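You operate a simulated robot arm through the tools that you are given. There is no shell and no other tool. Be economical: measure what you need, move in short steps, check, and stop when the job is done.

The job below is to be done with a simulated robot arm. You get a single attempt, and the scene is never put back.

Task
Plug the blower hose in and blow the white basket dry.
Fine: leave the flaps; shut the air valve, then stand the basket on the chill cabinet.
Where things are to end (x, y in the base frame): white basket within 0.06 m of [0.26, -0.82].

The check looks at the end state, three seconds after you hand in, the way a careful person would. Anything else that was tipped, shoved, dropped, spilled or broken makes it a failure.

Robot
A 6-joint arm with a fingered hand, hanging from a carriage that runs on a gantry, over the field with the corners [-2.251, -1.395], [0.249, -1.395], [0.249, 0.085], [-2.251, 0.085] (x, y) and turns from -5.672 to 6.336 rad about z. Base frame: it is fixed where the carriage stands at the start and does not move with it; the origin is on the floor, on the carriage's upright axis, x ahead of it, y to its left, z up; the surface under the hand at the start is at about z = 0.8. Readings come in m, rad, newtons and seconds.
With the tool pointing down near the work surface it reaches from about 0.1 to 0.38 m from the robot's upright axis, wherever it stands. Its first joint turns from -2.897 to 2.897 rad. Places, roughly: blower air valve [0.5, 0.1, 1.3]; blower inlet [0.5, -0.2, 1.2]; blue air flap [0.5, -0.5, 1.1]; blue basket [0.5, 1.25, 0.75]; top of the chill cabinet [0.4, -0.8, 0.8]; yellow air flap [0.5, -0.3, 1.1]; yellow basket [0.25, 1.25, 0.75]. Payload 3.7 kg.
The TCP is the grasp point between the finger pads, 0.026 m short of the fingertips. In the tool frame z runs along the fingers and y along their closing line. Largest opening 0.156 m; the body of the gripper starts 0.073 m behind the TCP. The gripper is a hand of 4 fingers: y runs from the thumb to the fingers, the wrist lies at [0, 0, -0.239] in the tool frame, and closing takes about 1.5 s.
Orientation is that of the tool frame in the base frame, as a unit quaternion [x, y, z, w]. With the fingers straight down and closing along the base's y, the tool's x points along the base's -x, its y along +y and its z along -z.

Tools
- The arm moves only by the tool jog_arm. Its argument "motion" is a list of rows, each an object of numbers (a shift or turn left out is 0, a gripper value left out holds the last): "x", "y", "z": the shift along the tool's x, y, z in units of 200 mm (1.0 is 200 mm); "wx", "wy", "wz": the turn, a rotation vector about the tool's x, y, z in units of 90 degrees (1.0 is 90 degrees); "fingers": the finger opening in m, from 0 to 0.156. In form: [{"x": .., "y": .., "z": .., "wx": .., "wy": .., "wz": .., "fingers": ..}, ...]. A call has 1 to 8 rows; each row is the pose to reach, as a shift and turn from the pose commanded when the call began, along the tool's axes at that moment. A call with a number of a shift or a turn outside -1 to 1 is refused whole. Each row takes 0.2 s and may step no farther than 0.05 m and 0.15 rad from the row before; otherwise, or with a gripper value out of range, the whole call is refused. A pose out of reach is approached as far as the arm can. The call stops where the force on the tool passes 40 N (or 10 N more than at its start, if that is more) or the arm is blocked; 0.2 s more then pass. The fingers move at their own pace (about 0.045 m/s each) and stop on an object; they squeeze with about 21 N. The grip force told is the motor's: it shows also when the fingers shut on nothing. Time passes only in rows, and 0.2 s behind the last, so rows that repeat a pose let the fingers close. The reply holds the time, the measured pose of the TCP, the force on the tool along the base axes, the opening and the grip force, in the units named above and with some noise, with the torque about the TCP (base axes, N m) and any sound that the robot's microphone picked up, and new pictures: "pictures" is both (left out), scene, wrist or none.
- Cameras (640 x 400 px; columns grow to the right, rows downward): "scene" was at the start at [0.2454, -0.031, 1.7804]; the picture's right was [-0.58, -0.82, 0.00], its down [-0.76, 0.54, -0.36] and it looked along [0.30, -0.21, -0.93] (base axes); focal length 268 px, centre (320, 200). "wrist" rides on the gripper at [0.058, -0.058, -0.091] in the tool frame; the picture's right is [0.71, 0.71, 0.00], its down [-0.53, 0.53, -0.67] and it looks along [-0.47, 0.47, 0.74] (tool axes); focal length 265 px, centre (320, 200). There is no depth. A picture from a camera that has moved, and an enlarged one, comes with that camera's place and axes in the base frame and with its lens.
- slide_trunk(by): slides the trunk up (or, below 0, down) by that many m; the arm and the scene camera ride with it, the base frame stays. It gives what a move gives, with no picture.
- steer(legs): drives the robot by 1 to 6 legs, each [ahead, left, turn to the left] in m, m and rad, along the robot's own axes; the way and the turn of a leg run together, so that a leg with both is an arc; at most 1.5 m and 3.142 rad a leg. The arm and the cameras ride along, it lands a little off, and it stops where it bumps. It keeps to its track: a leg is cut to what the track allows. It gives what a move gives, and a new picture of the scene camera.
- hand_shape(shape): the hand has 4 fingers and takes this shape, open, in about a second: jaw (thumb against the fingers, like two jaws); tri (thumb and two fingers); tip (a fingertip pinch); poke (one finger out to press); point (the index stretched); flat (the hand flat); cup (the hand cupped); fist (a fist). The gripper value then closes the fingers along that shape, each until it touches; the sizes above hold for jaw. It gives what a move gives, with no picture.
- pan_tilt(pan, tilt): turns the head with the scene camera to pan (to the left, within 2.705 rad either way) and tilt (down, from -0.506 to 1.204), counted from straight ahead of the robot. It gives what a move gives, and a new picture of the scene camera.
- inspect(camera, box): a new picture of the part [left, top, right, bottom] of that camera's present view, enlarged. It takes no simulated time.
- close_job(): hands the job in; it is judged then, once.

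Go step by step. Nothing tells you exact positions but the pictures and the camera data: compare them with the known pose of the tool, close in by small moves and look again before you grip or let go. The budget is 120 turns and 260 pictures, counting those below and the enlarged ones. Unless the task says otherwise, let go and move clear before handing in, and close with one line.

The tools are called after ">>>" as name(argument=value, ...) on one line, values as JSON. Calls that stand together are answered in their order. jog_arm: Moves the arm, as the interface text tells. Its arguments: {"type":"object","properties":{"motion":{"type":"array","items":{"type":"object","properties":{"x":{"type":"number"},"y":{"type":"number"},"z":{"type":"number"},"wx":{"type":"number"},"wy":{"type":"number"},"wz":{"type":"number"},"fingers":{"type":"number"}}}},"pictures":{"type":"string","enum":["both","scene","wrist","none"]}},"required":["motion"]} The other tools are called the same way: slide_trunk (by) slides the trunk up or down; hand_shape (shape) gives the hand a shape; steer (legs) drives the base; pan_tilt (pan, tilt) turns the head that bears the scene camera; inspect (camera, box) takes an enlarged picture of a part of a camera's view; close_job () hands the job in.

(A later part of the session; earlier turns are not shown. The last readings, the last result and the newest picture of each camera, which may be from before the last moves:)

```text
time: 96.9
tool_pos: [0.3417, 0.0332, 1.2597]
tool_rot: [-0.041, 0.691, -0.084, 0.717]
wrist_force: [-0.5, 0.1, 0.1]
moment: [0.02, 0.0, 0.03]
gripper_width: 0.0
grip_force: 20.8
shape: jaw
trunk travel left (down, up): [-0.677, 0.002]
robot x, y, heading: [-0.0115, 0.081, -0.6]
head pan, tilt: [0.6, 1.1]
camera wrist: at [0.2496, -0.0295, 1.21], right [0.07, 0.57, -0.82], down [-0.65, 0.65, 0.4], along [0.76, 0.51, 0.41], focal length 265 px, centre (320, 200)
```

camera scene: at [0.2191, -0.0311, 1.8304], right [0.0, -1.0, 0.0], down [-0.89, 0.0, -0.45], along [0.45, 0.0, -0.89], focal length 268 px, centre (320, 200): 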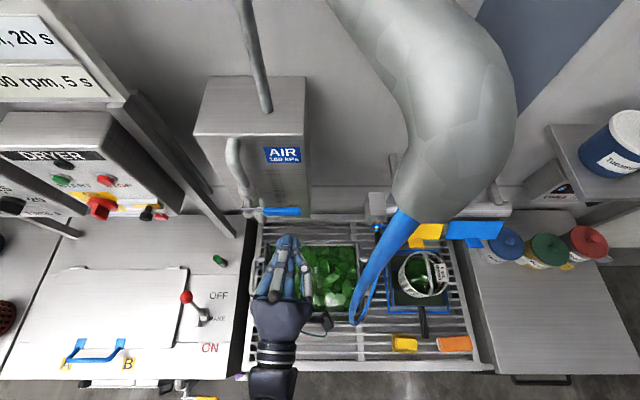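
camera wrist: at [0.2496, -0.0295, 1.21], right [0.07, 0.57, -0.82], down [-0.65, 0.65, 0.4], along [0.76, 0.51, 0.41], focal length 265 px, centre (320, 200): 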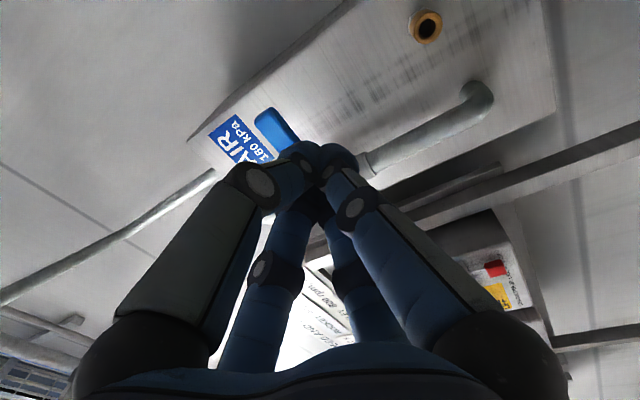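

Now forward beneath the lever.

>>> jog_arm(motion=[{"x": 0.036, "y": 0.016, "z": 0.173}, {"x": 0.036, "y": 0.032, "z": 0.346}, {"x": 0.036, "y": 0.047, "z": 0.515}], pictures="wrist")

>>> inspect(camera="scene", box=[230, 160, 350, 260])

```text
time: 97.7
tool_pos: [0.4457, 0.0341, 1.2551]
tool_rot: [-0.04, 0.691, -0.085, 0.717]
wrist_force: [-0.5, 0.3, 0.4]
moment: [-0.03, -0.01, -0.04]
gripper_width: 0.0
grip_force: 21.5
shape: jaw
trunk travel left (down, up): [-0.677, 0.002]
robot x, y, heading: [-0.007, 0.0819, -0.597]
head pan, tilt: [0.6, 1.1]
camera wrist: at [0.3534, -0.0283, 1.2058], right [0.07, 0.57, -0.82], down [-0.65, 0.65, 0.4], along [0.76, 0.5, 0.41], focal length 265 px, centre (320, 200)
```

wrist: 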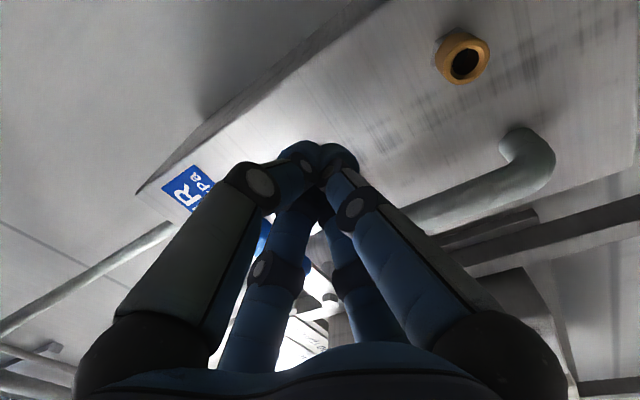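

```text
4.00 times, centred on (290, 210) of scene
camera zoom: at [0.2188, -0.0311, 1.8304], right [0.0, -1.0, 0.0], down [-0.89, 0.0, -0.45], along [0.45, 0.0, -0.89], focal length 1073 px, centre (440, 160)
```

zoom: 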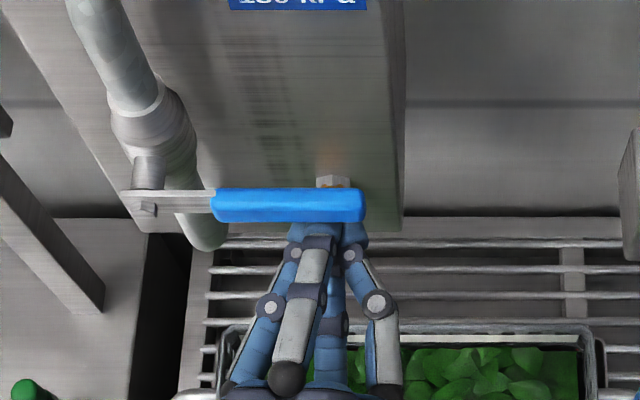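

Correctly under the lever. Pushing up along the arc.

>>> jog_arm(motion=[{"x": -0.1, "y": -0.025, "z": 0.005}, {"x": -0.2, "y": -0.055, "z": 0.01}, {"x": -0.31, "y": -0.085, "z": 0.015}, {"x": -0.412, "y": -0.104, "z": 0.02}], pictures="wrist")

>>> inspect(camera="scene", box=[230, 160, 350, 260])

```text
time: 98.7
tool_pos: [0.4452, 0.0309, 1.3401]
tool_rot: [-0.042, 0.691, -0.084, 0.717]
wrist_force: [-0.3, -1.6, -0.6]
moment: [0.01, 0.0, -0.02]
gripper_width: 0.0
grip_force: 20.4
shape: jaw
trunk travel left (down, up): [-0.677, 0.002]
robot x, y, heading: [-0.0073, 0.0799, -0.597]
head pan, tilt: [0.6, 1.1]
camera wrist: at [0.3518, -0.0322, 1.2914], right [0.07, 0.57, -0.82], down [-0.65, 0.65, 0.4], along [0.76, 0.5, 0.41], focal length 265 px, centre (320, 200)
```

wrist: 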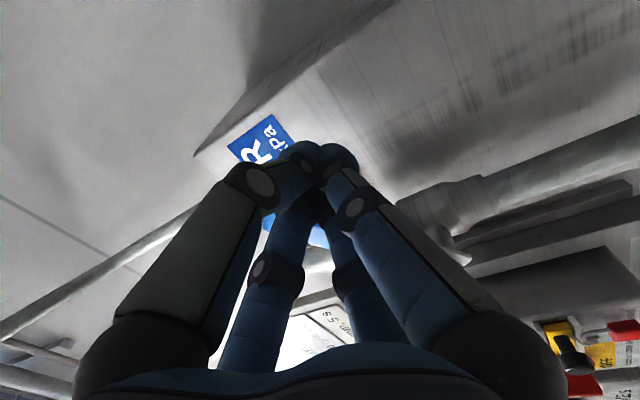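

```text
4.00 times, centred on (290, 210) of scene
camera zoom: at [0.2188, -0.0311, 1.8304], right [0.0, -1.0, 0.0], down [-0.89, 0.0, -0.45], along [0.45, 0.0, -0.89], focal length 1073 px, centre (440, 160)
```

zoom: 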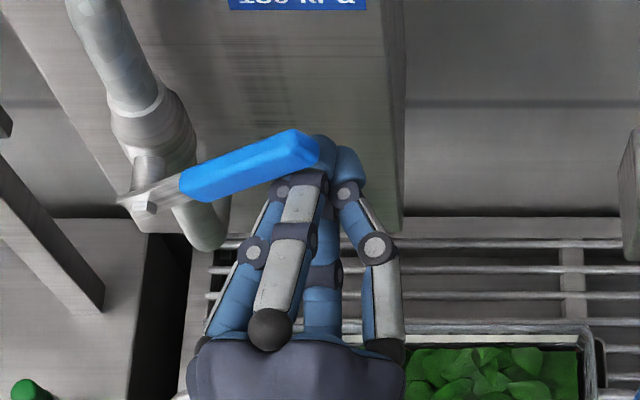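

The lever turns upward easily. Continuing the arc to vertical.

>>> jog_arm(motion=[{"x": -0.08, "y": 0.021}, {"x": -0.159, "y": 0.038}, {"x": -0.236, "y": 0.1}, {"x": -0.286, "y": 0.177}, {"x": -0.311, "y": 0.259}], pictures="wrist")

>>> inspect(camera="scene", box=[220, 140, 380, 260])

```text
time: 99.9
tool_pos: [0.4465, 0.0906, 1.3927]
tool_rot: [-0.039, 0.691, -0.086, 0.717]
wrist_force: [-1.1, -1.6, -0.6]
moment: [0.0, 0.02, 0.06]
gripper_width: 0.0
grip_force: 21.4
shape: jaw
trunk travel left (down, up): [-0.677, 0.002]
robot x, y, heading: [-0.0099, 0.0784, -0.599]
head pan, tilt: [0.6, 1.1]
camera wrist: at [0.3544, 0.0286, 1.342], right [0.07, 0.57, -0.82], down [-0.65, 0.65, 0.4], along [0.76, 0.5, 0.41], focal length 265 px, centre (320, 200)
```

wrist: 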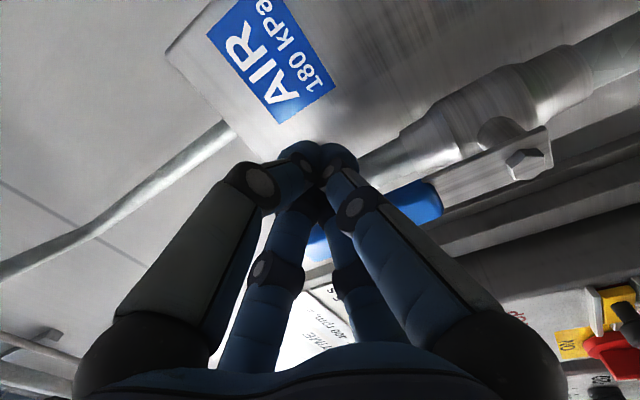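

```text
3.33 times, centred on (300, 200) of scene
camera zoom: at [0.2189, -0.0312, 1.8305], right [0.0, -1.0, 0.0], down [-0.89, 0.0, -0.45], along [0.45, 0.0, -0.89], focal length 894 px, centre (387, 200)
```

zoom: 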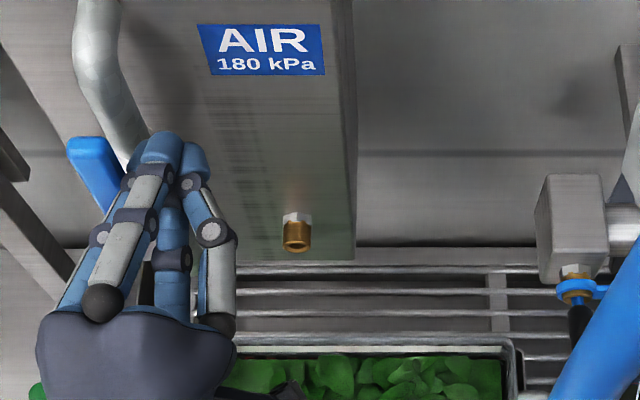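

Almost parallel to the pipe. Pushing on until the stop, and listening.

>>> jog_arm(motion=[{"y": 0.04}, {"y": 0.08}, {"y": 0.1}], pictures="wrist")

```text
time: 100.7
tool_pos: [0.4463, 0.1036, 1.3876]
tool_rot: [-0.038, 0.691, -0.088, 0.716]
wrist_force: [-20.4, -29.5, 4.2]
moment: [0.06, -0.13, 0.13]
gripper_width: 0.0
grip_force: 21.3
shape: jaw
trunk travel left (down, up): [-0.677, 0.002]
robot x, y, heading: [-0.0078, 0.0823, -0.602]
head pan, tilt: [0.6, 1.1]
camera wrist: at [0.3523, 0.0435, 1.3375], right [0.07, 0.57, -0.82], down [-0.64, 0.66, 0.4], along [0.76, 0.5, 0.41], focal length 265 px, centre (320, 200)
```

wrist: 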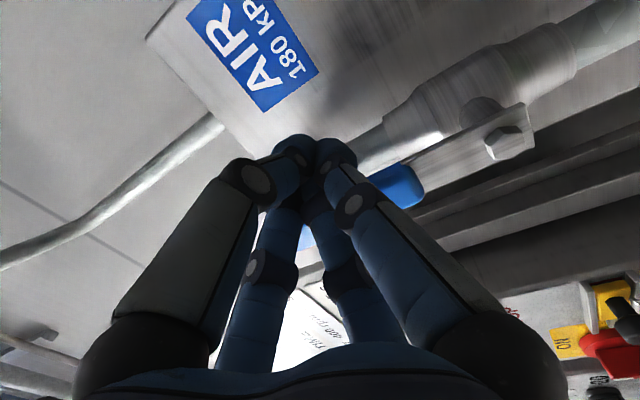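

That's the stop. Backing off and checking for air flow.

>>> jog_arm(motion=[{"y": -0.1}, {"y": -0.2, "z": -0.1}, {"y": -0.25, "z": -0.3}, {"y": -0.25, "z": -0.5}], pictures="scene")

>>> inspect(camera="scene", box=[210, 130, 330, 240])

>>> inspect(camera="scene", box=[330, 190, 490, 310])

```text
time: 101.7
tool_pos: [0.3467, 0.0674, 1.39]
tool_rot: [-0.042, 0.69, -0.085, 0.717]
wrist_force: [0.4, -0.4, -0.5]
moment: [-0.04, 0.03, 0.0]
gripper_width: 0.0003
grip_force: 20.8
shape: jaw
trunk travel left (down, up): [-0.677, 0.002]
robot x, y, heading: [-0.008, 0.0787, -0.604]
head pan, tilt: [0.6, 1.1]
camera scene: at [0.2191, -0.031, 1.8305], right [0.0, -1.0, 0.0], down [-0.89, 0.0, -0.45], along [0.45, 0.0, -0.89], focal length 268 px, centre (320, 200)
```

scene: 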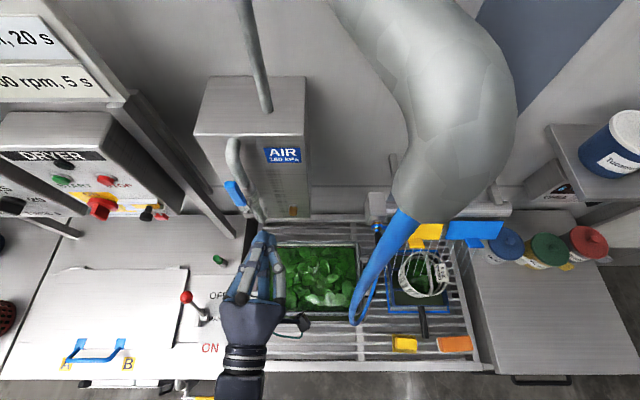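

```text
3.64 times, centred on (270, 185) of scene
camera zoom: at [0.2191, -0.031, 1.8305], right [0.0, -1.0, 0.0], down [-0.89, 0.0, -0.45], along [0.45, 0.0, -0.89], focal length 975 px, centre (502, 254)
```

zoom: 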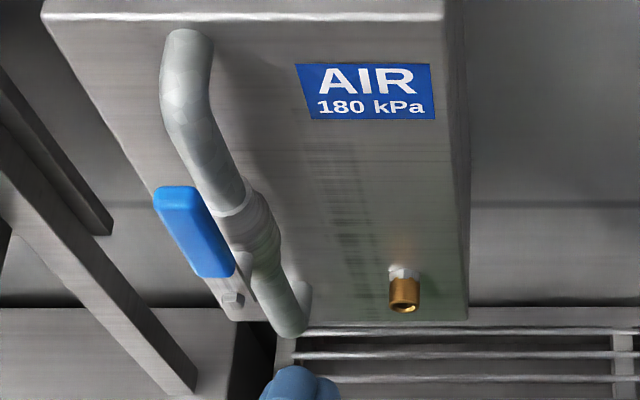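

```text
3.33 times, centred on (410, 250) of scene
camera zoom: at [0.2191, -0.031, 1.8305], right [0.0, -1.0, 0.0], down [-0.89, 0.0, -0.45], along [0.45, 0.0, -0.89], focal length 894 px, centre (20, 33)
```

zoom: 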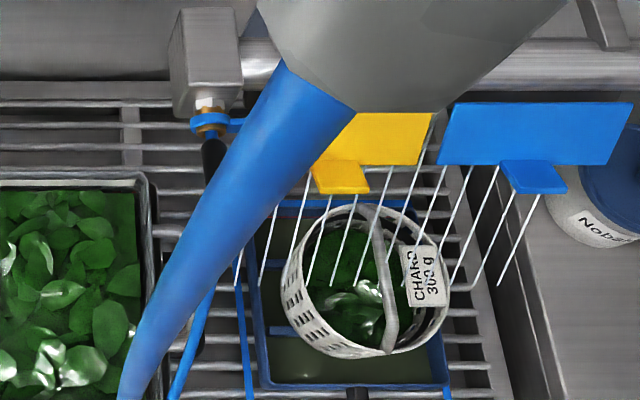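

Air is blowing: white streaks run from the manifold over the white basket. I'll let it blow while driving back and forth in free space, then check the leaves.

>>> steer(legs=[[-0.33, -0.226, 0], [0.2, 0.137, 0], [-0.2, -0.137, 0], [0.2, 0.137, 0], [-0.2, -0.137, 0]])

>>> pan_tilt(pan=0.1, tilt=0.9)

>>> inspect(camera="scene", box=[280, 80, 440, 200])

```text
time: 109.7
tool_pos: [-0.0511, 0.0682, 1.3905]
tool_rot: [-0.043, 0.69, -0.083, 0.717]
wrist_force: [0.0, -0.3, -0.4]
moment: [0.01, 0.0, 0.02]
gripper_width: 0.0
grip_force: 20.9
shape: jaw
trunk travel left (down, up): [-0.677, 0.002]
robot x, y, heading: [-0.4087, 0.0802, -0.594]
head pan, tilt: [0.6, 1.1]
camera scene: at [-0.1786, -0.0297, 1.8304], right [0.01, -1.0, 0.0], down [-0.89, -0.01, -0.45], along [0.45, 0.0, -0.89], focal length 268 px, centre (320, 200)
```

scene: 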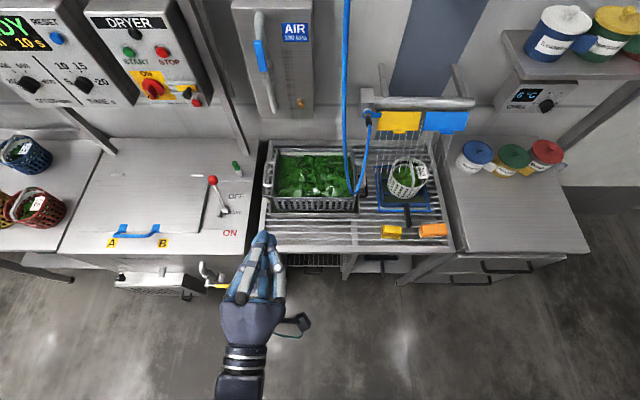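

```text
time: 110.7
tool_pos: [-0.0524, 0.068, 1.3898]
tool_rot: [-0.044, 0.69, -0.082, 0.718]
wrist_force: [-0.6, 0.3, 0.3]
moment: [-0.01, 0.03, -0.01]
gripper_width: 0.0001
grip_force: 21.4
shape: jaw
trunk travel left (down, up): [-0.677, 0.002]
robot x, y, heading: [-0.4111, 0.0801, -0.595]
head pan, tilt: [0.099, 0.901]
camera scene: at [-0.1752, -0.0659, 1.8442], right [-0.47, -0.88, 0.0], down [-0.69, 0.37, -0.62], along [0.55, -0.29, -0.78], focal length 268 px, centre (320, 200)
```

scene: 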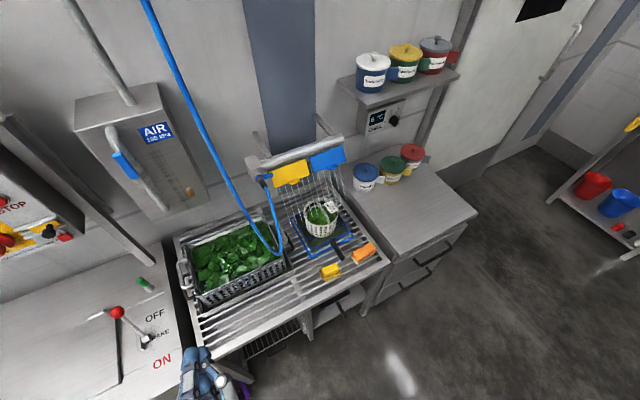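

```text
3.33 times, centred on (360, 140) of scene
camera zoom: at [-0.1752, -0.0659, 1.8442], right [-0.47, -0.88, 0.0], down [-0.69, 0.37, -0.62], along [0.55, -0.29, -0.78], focal length 894 px, centre (187, 400)
```

zoom: 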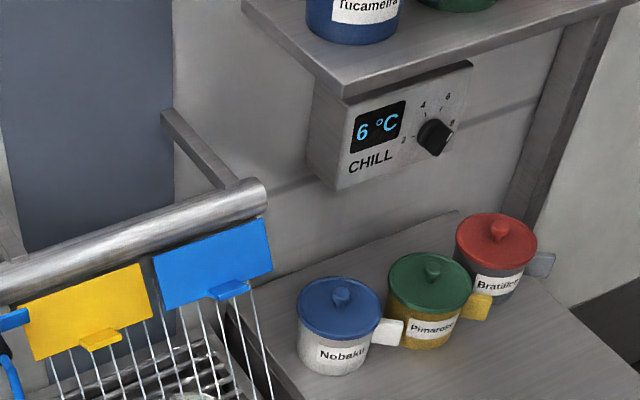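

Zooming on the basket's leaves.

>>> inspect(camera="scene", box=[270, 160, 382, 260])

>>> inspect(camera="scene", box=[296, 194, 352, 242])

```text
4.00 times, centred on (326, 210) of scene
camera zoom: at [-0.1752, -0.0659, 1.8442], right [-0.47, -0.88, 0.0], down [-0.69, 0.37, -0.62], along [0.55, -0.29, -0.78], focal length 1073 px, centre (296, 160)
```

zoom: 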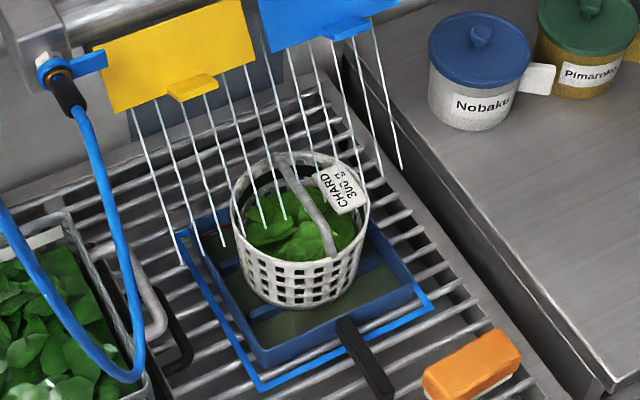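

```text
8.33 times, centred on (324, 218) of scene
camera zoom: at [-0.1752, -0.0659, 1.8442], right [-0.47, -0.88, 0.0], down [-0.69, 0.37, -0.62], along [0.55, -0.29, -0.78], focal length 2235 px, centre (287, 50)
```

zoom: 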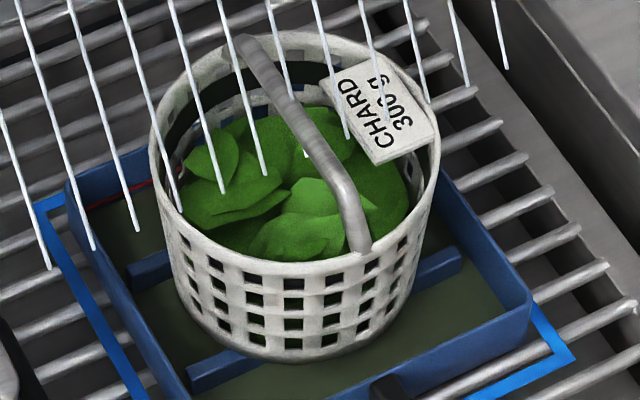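

The air jets hit the basket and the leaves now look matt (dry). While it blows on, I return to the valve to shut it, coming from the lever's left side.

>>> steer(legs=[[0.331, 0.224, 0]])

>>> jog_arm(motion=[{"y": 0.2}, {"y": 0.4}, {"y": 0.57, "x": -0.08}], pictures="both")

```text
time: 113.2
tool_pos: [0.3494, 0.0706, 1.3902]
tool_rot: [-0.043, 0.691, -0.082, 0.717]
wrist_force: [0.1, -1.5, -0.4]
moment: [-0.02, -0.01, 0.0]
gripper_width: 0.0
grip_force: 20.6
shape: jaw
trunk travel left (down, up): [-0.677, 0.002]
robot x, y, heading: [-0.0042, 0.0824, -0.591]
head pan, tilt: [0.099, 0.901]
camera scene: at [0.2267, -0.0644, 1.8443], right [-0.47, -0.88, 0.0], down [-0.69, 0.37, -0.62], along [0.55, -0.29, -0.78], focal length 268 px, centre (320, 200)
```

scene: 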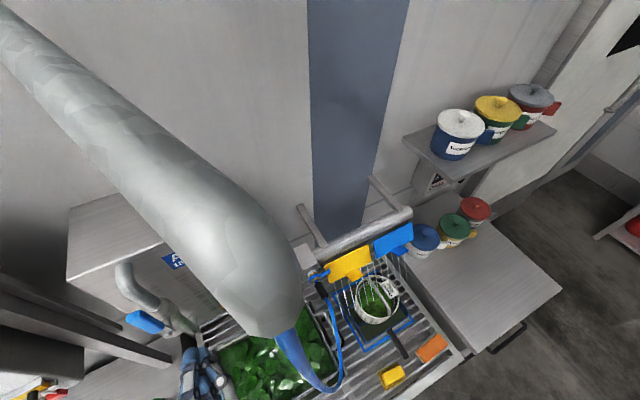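

```text
time: 114.0
tool_pos: [0.3595, 0.1849, 1.3857]
tool_rot: [-0.043, 0.691, -0.084, 0.717]
wrist_force: [0.1, -0.6, 0.4]
moment: [-0.01, 0.0, 0.0]
gripper_width: 0.0
grip_force: 21.1
shape: jaw
trunk travel left (down, up): [-0.677, 0.002]
robot x, y, heading: [-0.0044, 0.0816, -0.597]
head pan, tilt: [0.099, 0.901]
camera scene: at [0.2266, -0.0646, 1.8443], right [-0.47, -0.88, 0.0], down [-0.69, 0.37, -0.62], along [0.55, -0.29, -0.78], focal length 268 px, centre (320, 200)
camera wrist: at [0.2661, 0.1219, 1.3362], right [0.06, 0.57, -0.82], down [-0.65, 0.65, 0.4], along [0.75, 0.51, 0.41], focal length 265 px, centre (320, 200)
```

scene: 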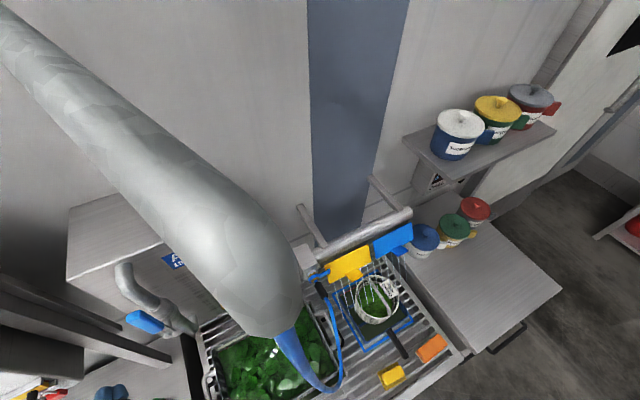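
wrist: 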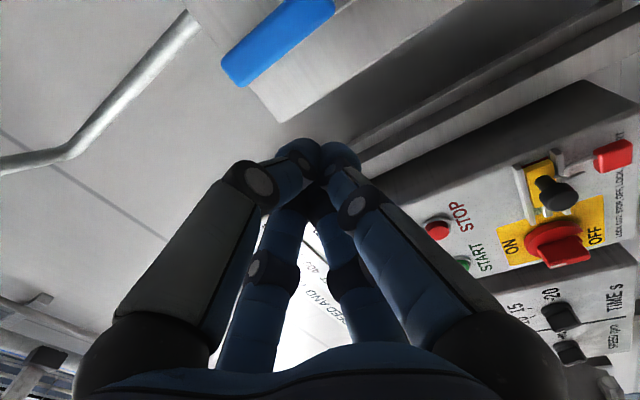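

The lever's top is at (0.458, 0.126, 1.426). Moving forward on its left side.

>>> jog_arm(motion=[{"z": 0.15}, {"z": 0.3, "y": 0.01, "x": 0.01}, {"z": 0.43, "y": 0.013, "x": 0.015}], pictures="wrist")

```text
time: 114.8
tool_pos: [0.4428, 0.182, 1.3851]
tool_rot: [-0.043, 0.691, -0.083, 0.717]
wrist_force: [0.5, 0.0, -0.5]
moment: [0.01, -0.03, 0.0]
gripper_width: 0.0
grip_force: 20.6
shape: jaw
trunk travel left (down, up): [-0.677, 0.002]
robot x, y, heading: [-0.0045, 0.081, -0.594]
head pan, tilt: [0.099, 0.901]
camera wrist: at [0.3512, 0.1193, 1.336], right [0.06, 0.57, -0.82], down [-0.65, 0.64, 0.4], along [0.75, 0.51, 0.41], focal length 265 px, centre (320, 200)
```

wrist: 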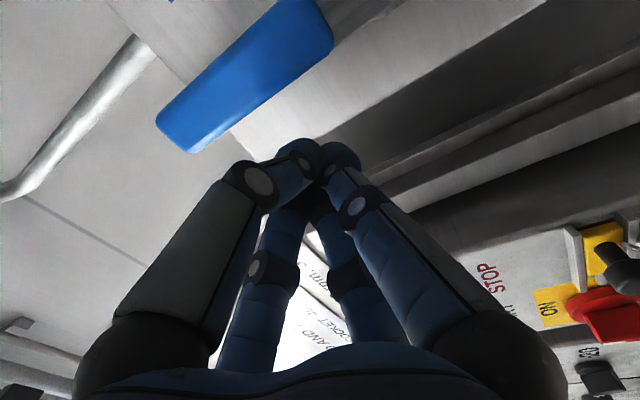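

Sweeping the lever right and down along its arc to the closed stop.

>>> jog_arm(motion=[{"y": -0.081}, {"x": -0.02, "y": -0.2265}, {"x": 0.007, "y": -0.374}, {"x": 0.085, "y": -0.4995}, {"x": 0.204, "y": -0.5925}, {"x": 0.27, "y": -0.621}], pictures="wrist")

```text
time: 116.2
tool_pos: [0.4356, 0.0496, 1.3545]
tool_rot: [-0.043, 0.691, -0.082, 0.717]
wrist_force: [0.0, 0.7, 1.0]
moment: [0.03, 0.02, -0.04]
gripper_width: 0.0001
grip_force: 21.3
shape: jaw
trunk travel left (down, up): [-0.677, 0.002]
robot x, y, heading: [-0.0056, 0.0802, -0.595]
head pan, tilt: [0.099, 0.901]
camera wrist: at [0.3439, -0.013, 1.3048], right [0.06, 0.57, -0.82], down [-0.65, 0.64, 0.4], along [0.75, 0.51, 0.41], focal length 265 px, centre (320, 200)
```

wrist: 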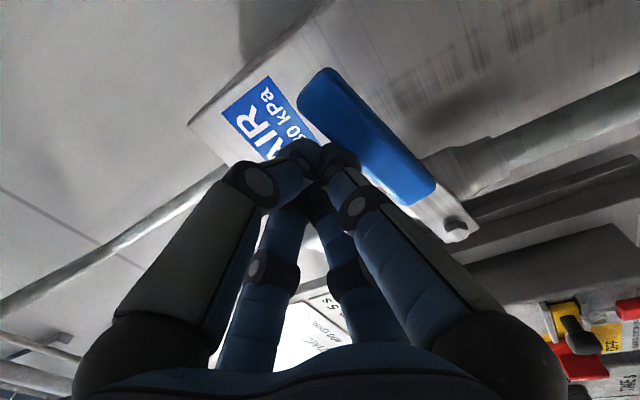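

About 9° left to go; pressing down to the stop.

>>> jog_arm(motion=[{"x": 0.07, "y": -0.0485}, {"x": 0.139, "y": -0.0665}, {"x": 0.165, "y": -0.062}, {"x": 0.188, "y": -0.058}], pictures="wrist")

```text
time: 117.2
tool_pos: [0.4376, 0.0311, 1.3257]
tool_rot: [-0.043, 0.686, -0.084, 0.721]
wrist_force: [-3.5, -5.0, 24.0]
moment: [0.08, -0.28, -0.02]
gripper_width: 0.0001
grip_force: 20.8
shape: jaw
trunk travel left (down, up): [-0.677, 0.002]
robot x, y, heading: [-0.0039, 0.0822, -0.59]
head pan, tilt: [0.099, 0.901]
camera wrist: at [0.3469, -0.0314, 1.2745], right [0.07, 0.57, -0.82], down [-0.66, 0.65, 0.39], along [0.75, 0.51, 0.42], focal length 265 px, centre (320, 200)
```

wrist: 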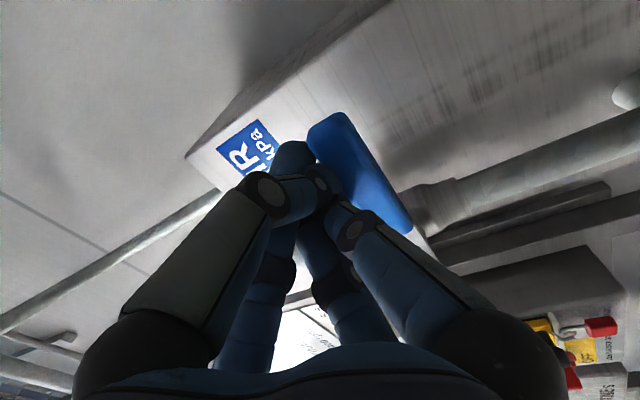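

Lever is horizontal at its stop (24 N). Lifting off and backing away, then checking that the jets stopped.

>>> jog_arm(motion=[{"x": -0.12}, {"x": -0.17, "z": -0.15}, {"x": -0.17, "z": -0.38}, {"x": -0.17, "z": -0.5}], pictures="none")

>>> steer(legs=[[-0.33, -0.226, 0]])

>>> inspect(camera="scene", box=[60, 80, 260, 220])

>>> inspect(camera="scene", box=[250, 140, 410, 280])

```text
time: 118.2
tool_pos: [0.3368, 0.0445, 1.3489]
tool_rot: [-0.044, 0.691, -0.081, 0.717]
wrist_force: [0.8, 0.1, 0.2]
moment: [0.01, 0.01, 0.01]
gripper_width: 0.0002
grip_force: 21.1
shape: jaw
trunk travel left (down, up): [-0.677, 0.002]
robot x, y, heading: [-0.0061, 0.0772, -0.589]
head pan, tilt: [0.099, 0.901]
```

```text
time: 120.7
tool_pos: [-0.0616, 0.0374, 1.3489]
tool_rot: [-0.043, 0.691, -0.082, 0.717]
wrist_force: [1.1, 0.7, -0.4]
moment: [0.01, -0.02, -0.01]
gripper_width: 0.0
grip_force: 20.7
shape: jaw
trunk travel left (down, up): [-0.677, 0.002]
robot x, y, heading: [-0.4014, 0.0746, -0.596]
head pan, tilt: [0.099, 0.901]
camera scene: at [-0.1715, -0.0712, 1.8443], right [-0.48, -0.88, 0.0], down [-0.69, 0.37, -0.62], along [0.55, -0.3, -0.78], focal length 268 px, centre (320, 200)
```

scene: 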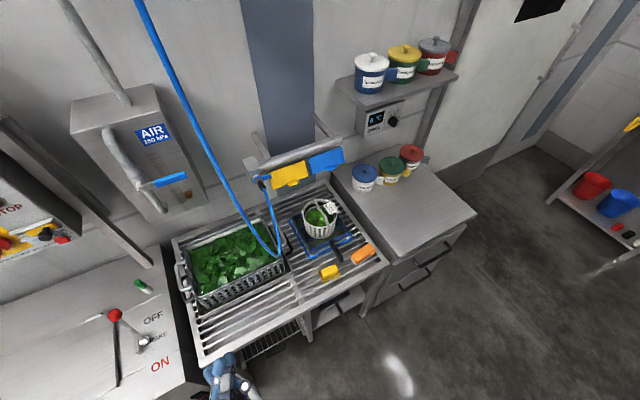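

```text
2.86 times, centred on (160, 150) of scene
camera zoom: at [-0.1715, -0.0712, 1.8443], right [-0.48, -0.88, 0.0], down [-0.69, 0.37, -0.62], along [0.55, -0.3, -0.78], focal length 766 px, centre (777, 343)
```

zoom: 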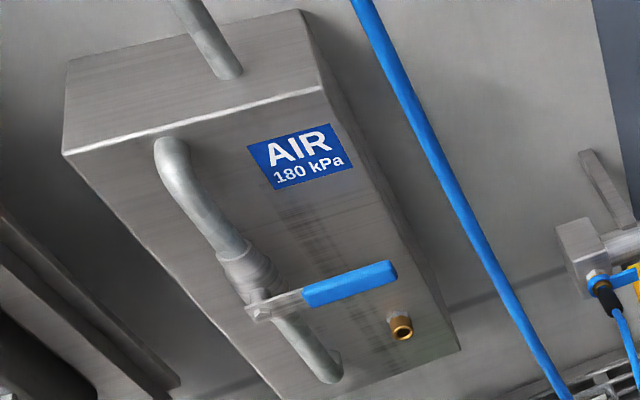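

```text
2.86 times, centred on (330, 210) of scene
camera zoom: at [-0.1715, -0.0712, 1.8443], right [-0.48, -0.88, 0.0], down [-0.69, 0.37, -0.62], along [0.55, -0.3, -0.78], focal length 766 px, centre (291, 171)
```

zoom: 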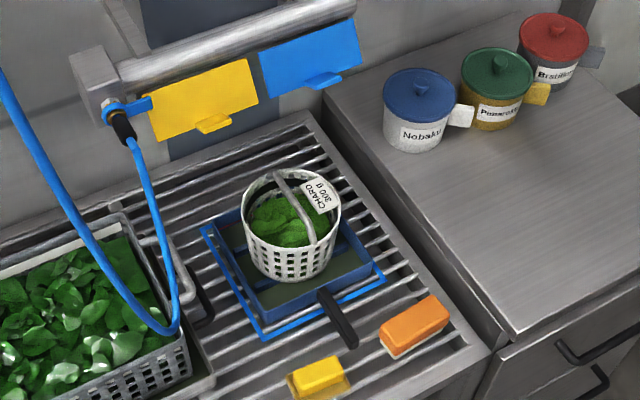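

Air is off and the valve is shut; jets are gone. Next, the basket: its bail runs roughly along x, rim centre about (0.405, -0.383), under the flaps' overhang, so I'll reach with a hand tilted forward-down and twisted 45°.

>>> jog_arm(motion=[{"wx": -0.04, "wy": 0.0676, "wz": -0.0464, "x": 0.123, "y": 0.022, "z": -0.005, "fingers": 0.1}, {"wx": -0.08, "wy": 0.135, "wz": -0.093, "x": 0.246, "y": 0.044, "z": -0.01}, {"wx": -0.119, "wy": 0.203, "wz": -0.139, "x": 0.369, "y": 0.066, "z": -0.015}, {"wx": -0.159, "wy": 0.27, "wz": -0.186, "x": 0.492, "y": 0.088, "z": -0.02}, {"wx": -0.199, "wy": 0.338, "wz": -0.232, "x": 0.615, "y": 0.11, "z": -0.025}, {"wx": -0.2385, "wy": 0.406, "wz": -0.279, "x": 0.738, "y": 0.132, "z": -0.03}, {"wx": -0.278, "wy": 0.473, "wz": -0.325, "x": 0.861, "y": 0.154, "z": -0.035}, {"wx": -0.318, "wy": 0.541, "wz": -0.3715, "x": 0.984, "y": 0.175, "z": -0.04}], pictures="wrist")

```text
time: 122.5
tool_pos: [-0.0605, 0.0369, 1.1481]
tool_rot: [-0.364, 0.876, -0.122, 0.291]
wrist_force: [-0.4, -0.3, -0.5]
moment: [-0.01, -0.05, 0.01]
gripper_width: 0.1002
grip_force: 0.1
shape: jaw
trunk travel left (down, up): [-0.677, 0.002]
robot x, y, heading: [-0.3998, 0.0758, -0.591]
head pan, tilt: [0.099, 0.901]
camera wrist: at [-0.1151, -0.044, 1.2227], right [-0.8, 0.0, -0.6], down [-0.4, 0.74, 0.53], along [0.44, 0.67, -0.6], focal length 265 px, centre (320, 200)
```

wrist: 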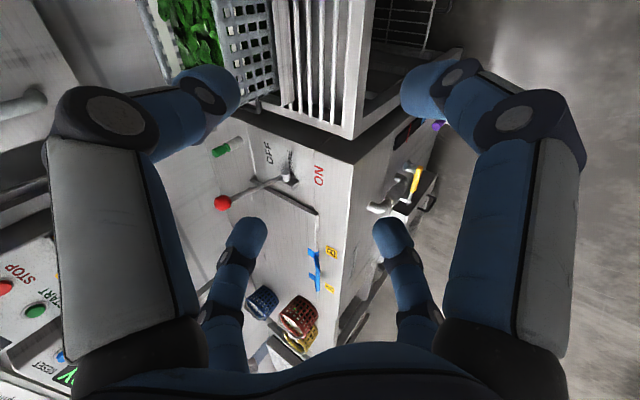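

Good attitude. Driving to a point in front of the basket for a close look.

>>> steer(legs=[[0.491, -0.176, 0]])

>>> inspect(camera="wrist", box=[0, 0, 640, 400])

>>> pan_tilt(pan=0.6, tilt=1.15)

>>> inspect(camera="scene", box=[270, 120, 430, 240])

```text
time: 125.5
tool_pos: [0.2415, -0.3766, 1.1482]
tool_rot: [-0.363, 0.876, -0.12, 0.292]
wrist_force: [-0.1, -0.1, 0.2]
moment: [0.01, 0.01, -0.01]
gripper_width: 0.1002
grip_force: 0.0
shape: jaw
trunk travel left (down, up): [-0.677, 0.002]
robot x, y, heading: [-0.0993, -0.3388, -0.597]
head pan, tilt: [0.099, 0.901]
camera scene: at [0.1304, -0.4867, 1.8443], right [-0.48, -0.88, 0.0], down [-0.69, 0.37, -0.62], along [0.55, -0.3, -0.78], focal length 268 px, centre (320, 200)
```

scene: 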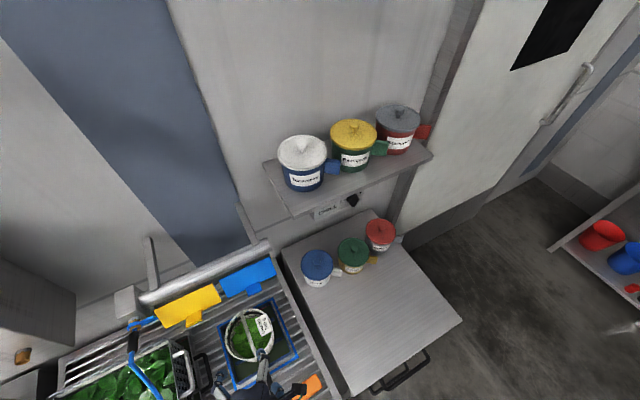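

```text
1.00 times, centred on (320, 200) of wrist (not enlarged: the box is as wide or as high as the picture)
camera zoom: at [0.1867, -0.4596, 1.2229], right [-0.8, 0.0, -0.6], down [-0.4, 0.74, 0.53], along [0.45, 0.67, -0.6], focal length 265 px, centre (320, 200)
```

zoom: 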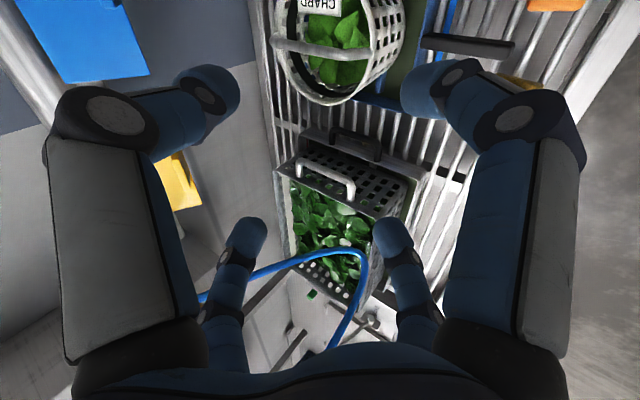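

```text
time: 126.4
tool_pos: [0.241, -0.3777, 1.1482]
tool_rot: [-0.363, 0.876, -0.121, 0.292]
wrist_force: [-0.3, 0.4, -0.5]
moment: [-0.01, -0.02, -0.01]
gripper_width: 0.1003
grip_force: 0.1
shape: jaw
trunk travel left (down, up): [-0.677, 0.002]
robot x, y, heading: [-0.1029, -0.3427, -0.597]
head pan, tilt: [0.6, 1.15]
camera scene: at [0.1236, -0.4505, 1.8274], right [0.0, -1.0, 0.0], down [-0.91, 0.0, -0.41], along [0.41, 0.0, -0.91], focal length 268 px, centre (320, 200)
```

scene: 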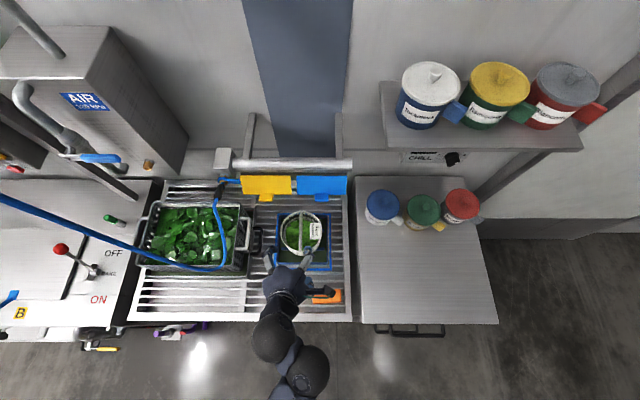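

```text
3.33 times, centred on (350, 180) of scene
camera zoom: at [0.1236, -0.4505, 1.8274], right [0.0, -1.0, 0.0], down [-0.91, 0.0, -0.41], along [0.41, 0.0, -0.91], focal length 894 px, centre (220, 267)
```

zoom: 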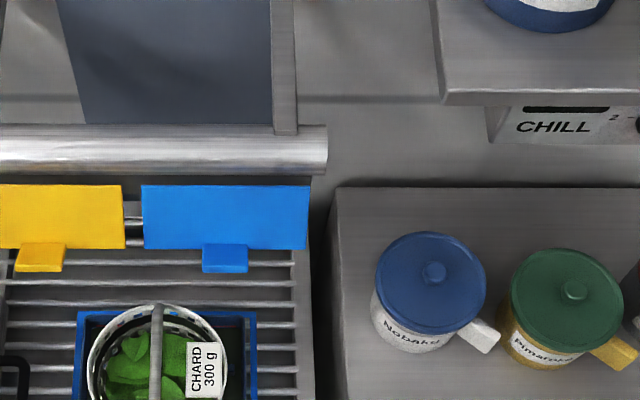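

The target spot on the cabinet is free. Zooming on the basket from both cameras to locate the bail.

>>> inspect(camera="scene", box=[256, 200, 352, 272])

>>> inspect(camera="wrist", box=[240, 0, 440, 120])

```text
5.56 times, centred on (304, 236) of scene
camera zoom: at [0.1236, -0.4505, 1.8274], right [0.0, -1.0, 0.0], down [-0.91, 0.0, -0.41], along [0.41, 0.0, -0.91], focal length 1490 px, centre (409, 0)
```

zoom: 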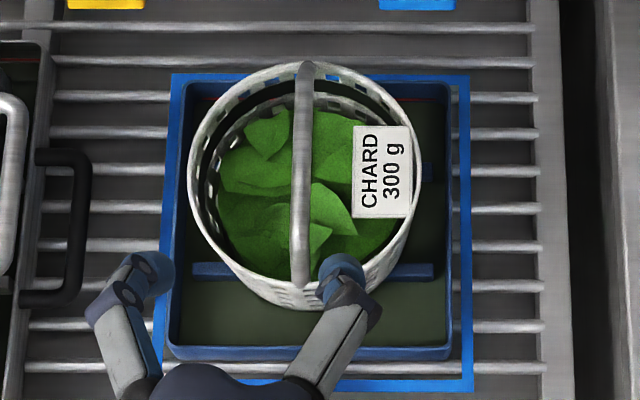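

```text
3.20 times, centred on (340, 60) of wrist
camera zoom: at [0.1868, -0.4596, 1.2229], right [-0.8, 0.0, -0.6], down [-0.4, 0.74, 0.53], along [0.45, 0.67, -0.6], focal length 849 px, centre (256, 648)
```

zoom: 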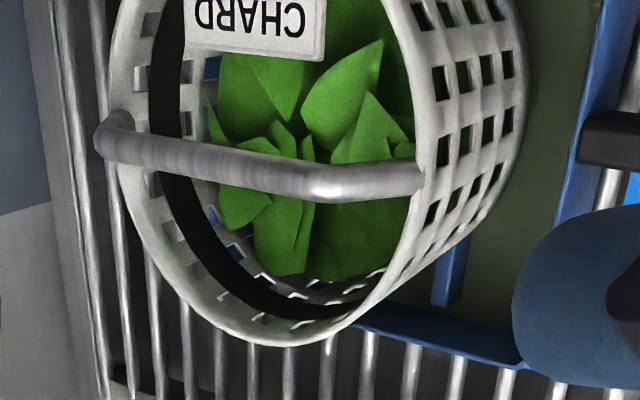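

The bail's top bar runs from x 0.349 to 0.437 at y -0.391, z 0.973. Approaching along the tool axis in two steps.

>>> jog_arm(motion=[{"x": -0.016, "y": -0.116, "z": 0.15}, {"x": -0.016, "y": -0.116, "z": 0.35}, {"x": -0.016, "y": -0.116, "z": 0.55}, {"x": -0.016, "y": -0.116, "z": 0.72}], pictures="wrist")

>>> inspect(camera="scene", box=[256, 180, 352, 252])

```text
time: 127.4
tool_pos: [0.3395, -0.3915, 1.044]
tool_rot: [-0.364, 0.876, -0.122, 0.291]
wrist_force: [-0.4, -0.1, 0.2]
moment: [-0.01, 0.01, 0.03]
gripper_width: 0.1003
grip_force: 0.0
shape: jaw
trunk travel left (down, up): [-0.677, 0.002]
robot x, y, heading: [-0.1006, -0.3425, -0.59]
head pan, tilt: [0.6, 1.15]
camera wrist: at [0.2858, -0.4737, 1.1182], right [-0.8, 0.0, -0.6], down [-0.4, 0.74, 0.53], along [0.45, 0.67, -0.6], focal length 265 px, centre (320, 200)
```

wrist: 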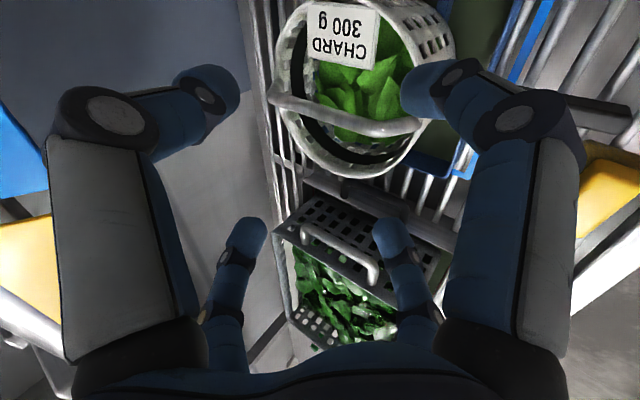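

```text
5.56 times, centred on (304, 216) of scene
camera zoom: at [0.1235, -0.4505, 1.8273], right [0.01, -1.0, 0.0], down [-0.91, 0.0, -0.41], along [0.41, 0.0, -0.91], focal length 1490 px, centre (409, 111)
```

zoom: 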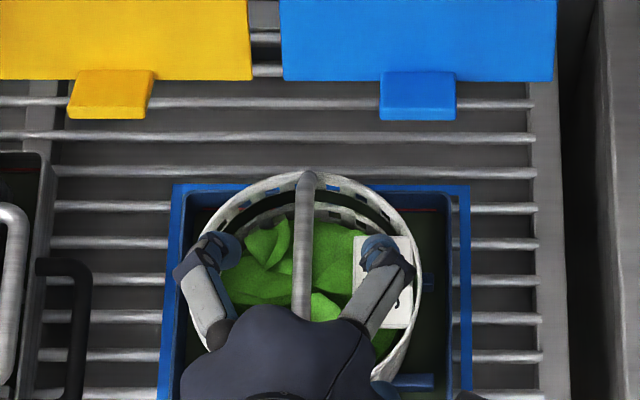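

Centred on the bail. Advancing the last 8.4 cm.

>>> jog_arm(motion=[{"z": 0.15}, {"z": 0.3}, {"z": 0.419}], pictures="wrist")

>>> inspect(camera="scene", box=[256, 180, 352, 252])

```text
time: 128.2
tool_pos: [0.3926, -0.3917, 0.9771]
tool_rot: [-0.363, 0.876, -0.122, 0.293]
wrist_force: [0.0, 0.1, 0.0]
moment: [0.01, -0.03, 0.01]
gripper_width: 0.1003
grip_force: 0.1
shape: jaw
trunk travel left (down, up): [-0.677, 0.002]
robot x, y, heading: [-0.1015, -0.339, -0.595]
head pan, tilt: [0.6, 1.15]
camera wrist: at [0.3377, -0.474, 1.052], right [-0.8, 0.0, -0.6], down [-0.4, 0.74, 0.53], along [0.45, 0.67, -0.6], focal length 265 px, centre (320, 200)
```

wrist: 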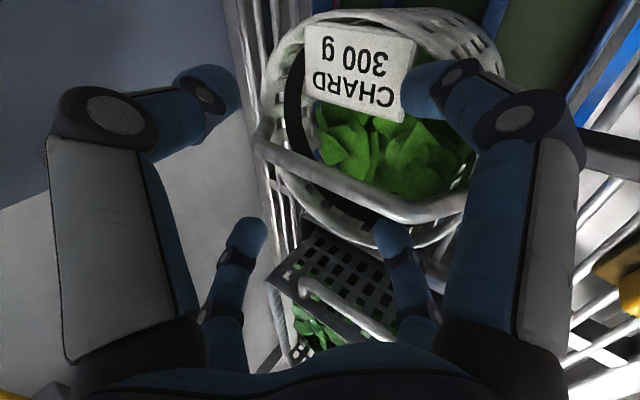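

```text
5.56 times, centred on (304, 216) of scene
camera zoom: at [0.1235, -0.4504, 1.8273], right [0.01, -1.0, 0.0], down [-0.91, 0.0, -0.41], along [0.41, 0.0, -0.91], focal length 1490 px, centre (409, 111)
```

zoom: 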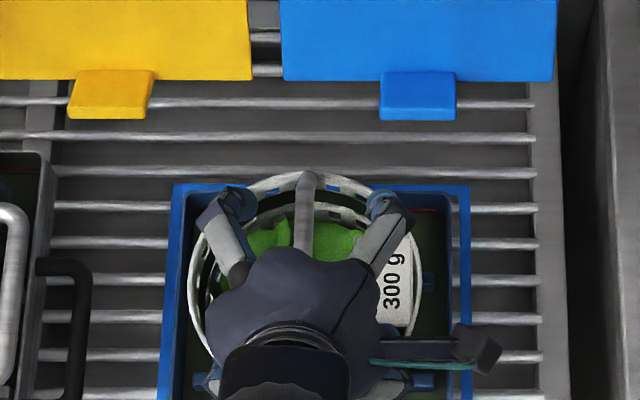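

The bail is between the fingers; a small trim (6 mm right, 6 mm down), then close.

>>> jog_arm(motion=[{"x": 0.034, "y": -0.008, "z": 0.024}, {"x": 0.034, "y": -0.008, "z": 0.024, "fingers": 0.0}, {"x": 0.034, "y": -0.008, "z": 0.024, "fingers": 0.0}, {"x": 0.034, "y": -0.008, "z": 0.024, "fingers": 0.0}, {"x": 0.034, "y": -0.008, "z": 0.024, "fingers": 0.0}, {"x": 0.034, "y": -0.008, "z": 0.024, "fingers": 0.0}, {"x": 0.034, "y": -0.008, "z": 0.024, "fingers": 0.0}, {"x": 0.034, "y": -0.008, "z": 0.024, "fingers": 0.0}], pictures="wrist")

>>> inspect(camera="scene", box=[256, 180, 352, 252])

```text
time: 130.0
tool_pos: [0.3936, -0.3969, 0.9742]
tool_rot: [-0.364, 0.876, -0.122, 0.293]
wrist_force: [-1.1, 3.3, 11.2]
moment: [0.19, -0.53, 0.16]
gripper_width: 0.0094
grip_force: 20.7
shape: jaw
trunk travel left (down, up): [-0.677, 0.002]
robot x, y, heading: [-0.1027, -0.3389, -0.595]
head pan, tilt: [0.6, 1.15]
camera wrist: at [0.3394, -0.4789, 1.0475], right [-0.8, 0.0, -0.6], down [-0.4, 0.74, 0.53], along [0.45, 0.67, -0.59], focal length 265 px, centre (320, 200)
```

wrist: 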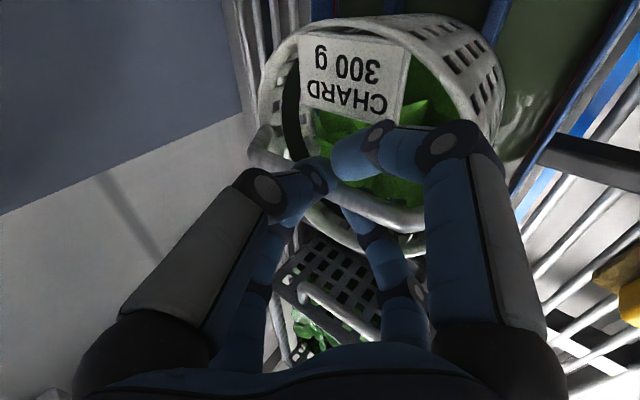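

```text
5.56 times, centred on (304, 216) of scene
camera zoom: at [0.1237, -0.4502, 1.8274], right [0.01, -1.0, 0.0], down [-0.91, 0.0, -0.41], along [0.41, 0.0, -0.91], focal length 1490 px, centre (409, 111)
```

zoom: 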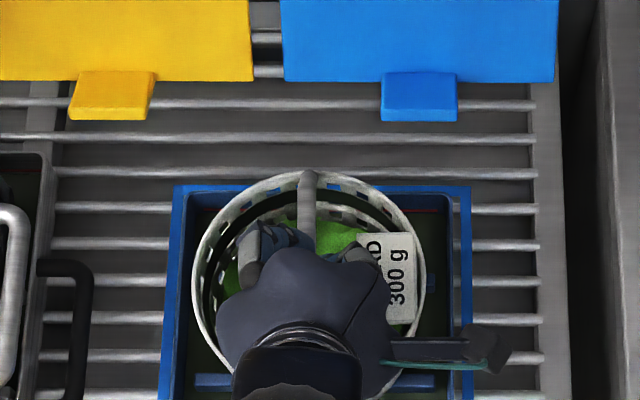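

Gripped. Lifting 4 cm to check the hold.

>>> jog_arm(motion=[{"x": -0.042, "y": -0.042, "z": -0.08}, {"x": -0.085, "y": -0.085, "z": -0.16}, {"x": -0.106, "y": -0.106, "z": -0.2}], pictures="both")

>>> inspect(camera="scene", box=[256, 180, 352, 252])

```text
time: 130.8
tool_pos: [0.3922, -0.3982, 1.0222]
tool_rot: [-0.363, 0.876, -0.122, 0.292]
wrist_force: [0.8, 0.6, 0.3]
moment: [0.02, -0.02, -0.03]
gripper_width: 0.0066
grip_force: 21.1
shape: jaw
trunk travel left (down, up): [-0.677, 0.002]
robot x, y, heading: [-0.1009, -0.3413, -0.6]
head pan, tilt: [0.6, 1.15]
camera scene: at [0.1235, -0.4505, 1.8273], right [0.01, -1.0, 0.0], down [-0.91, 0.0, -0.41], along [0.41, 0.0, -0.91], focal length 268 px, centre (320, 200)
camera wrist: at [0.3378, -0.4803, 1.096], right [-0.8, 0.0, -0.6], down [-0.4, 0.74, 0.53], along [0.45, 0.67, -0.6], focal length 265 px, centre (320, 200)
```

scene: 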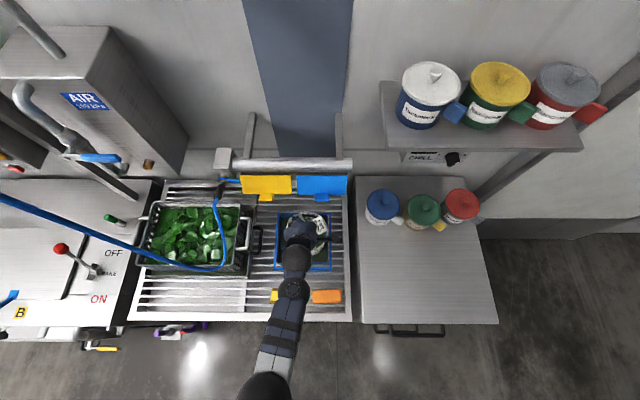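
wrist: 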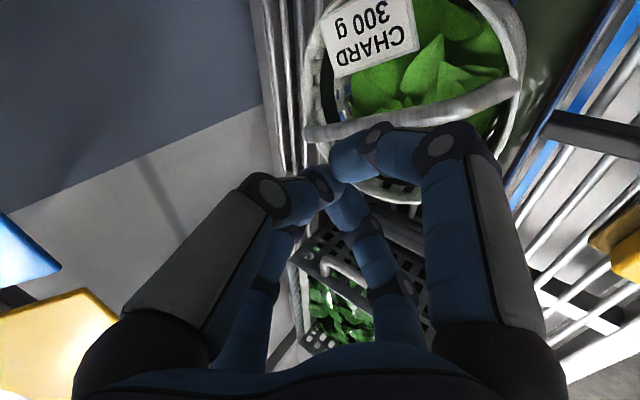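

```text
5.56 times, centred on (304, 216) of scene
camera zoom: at [0.1235, -0.4505, 1.8273], right [0.01, -1.0, 0.0], down [-0.91, 0.0, -0.41], along [0.41, 0.0, -0.91], focal length 1490 px, centre (409, 111)
```

zoom: 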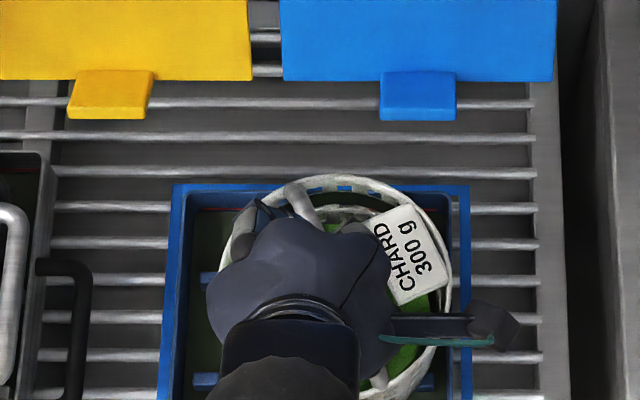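

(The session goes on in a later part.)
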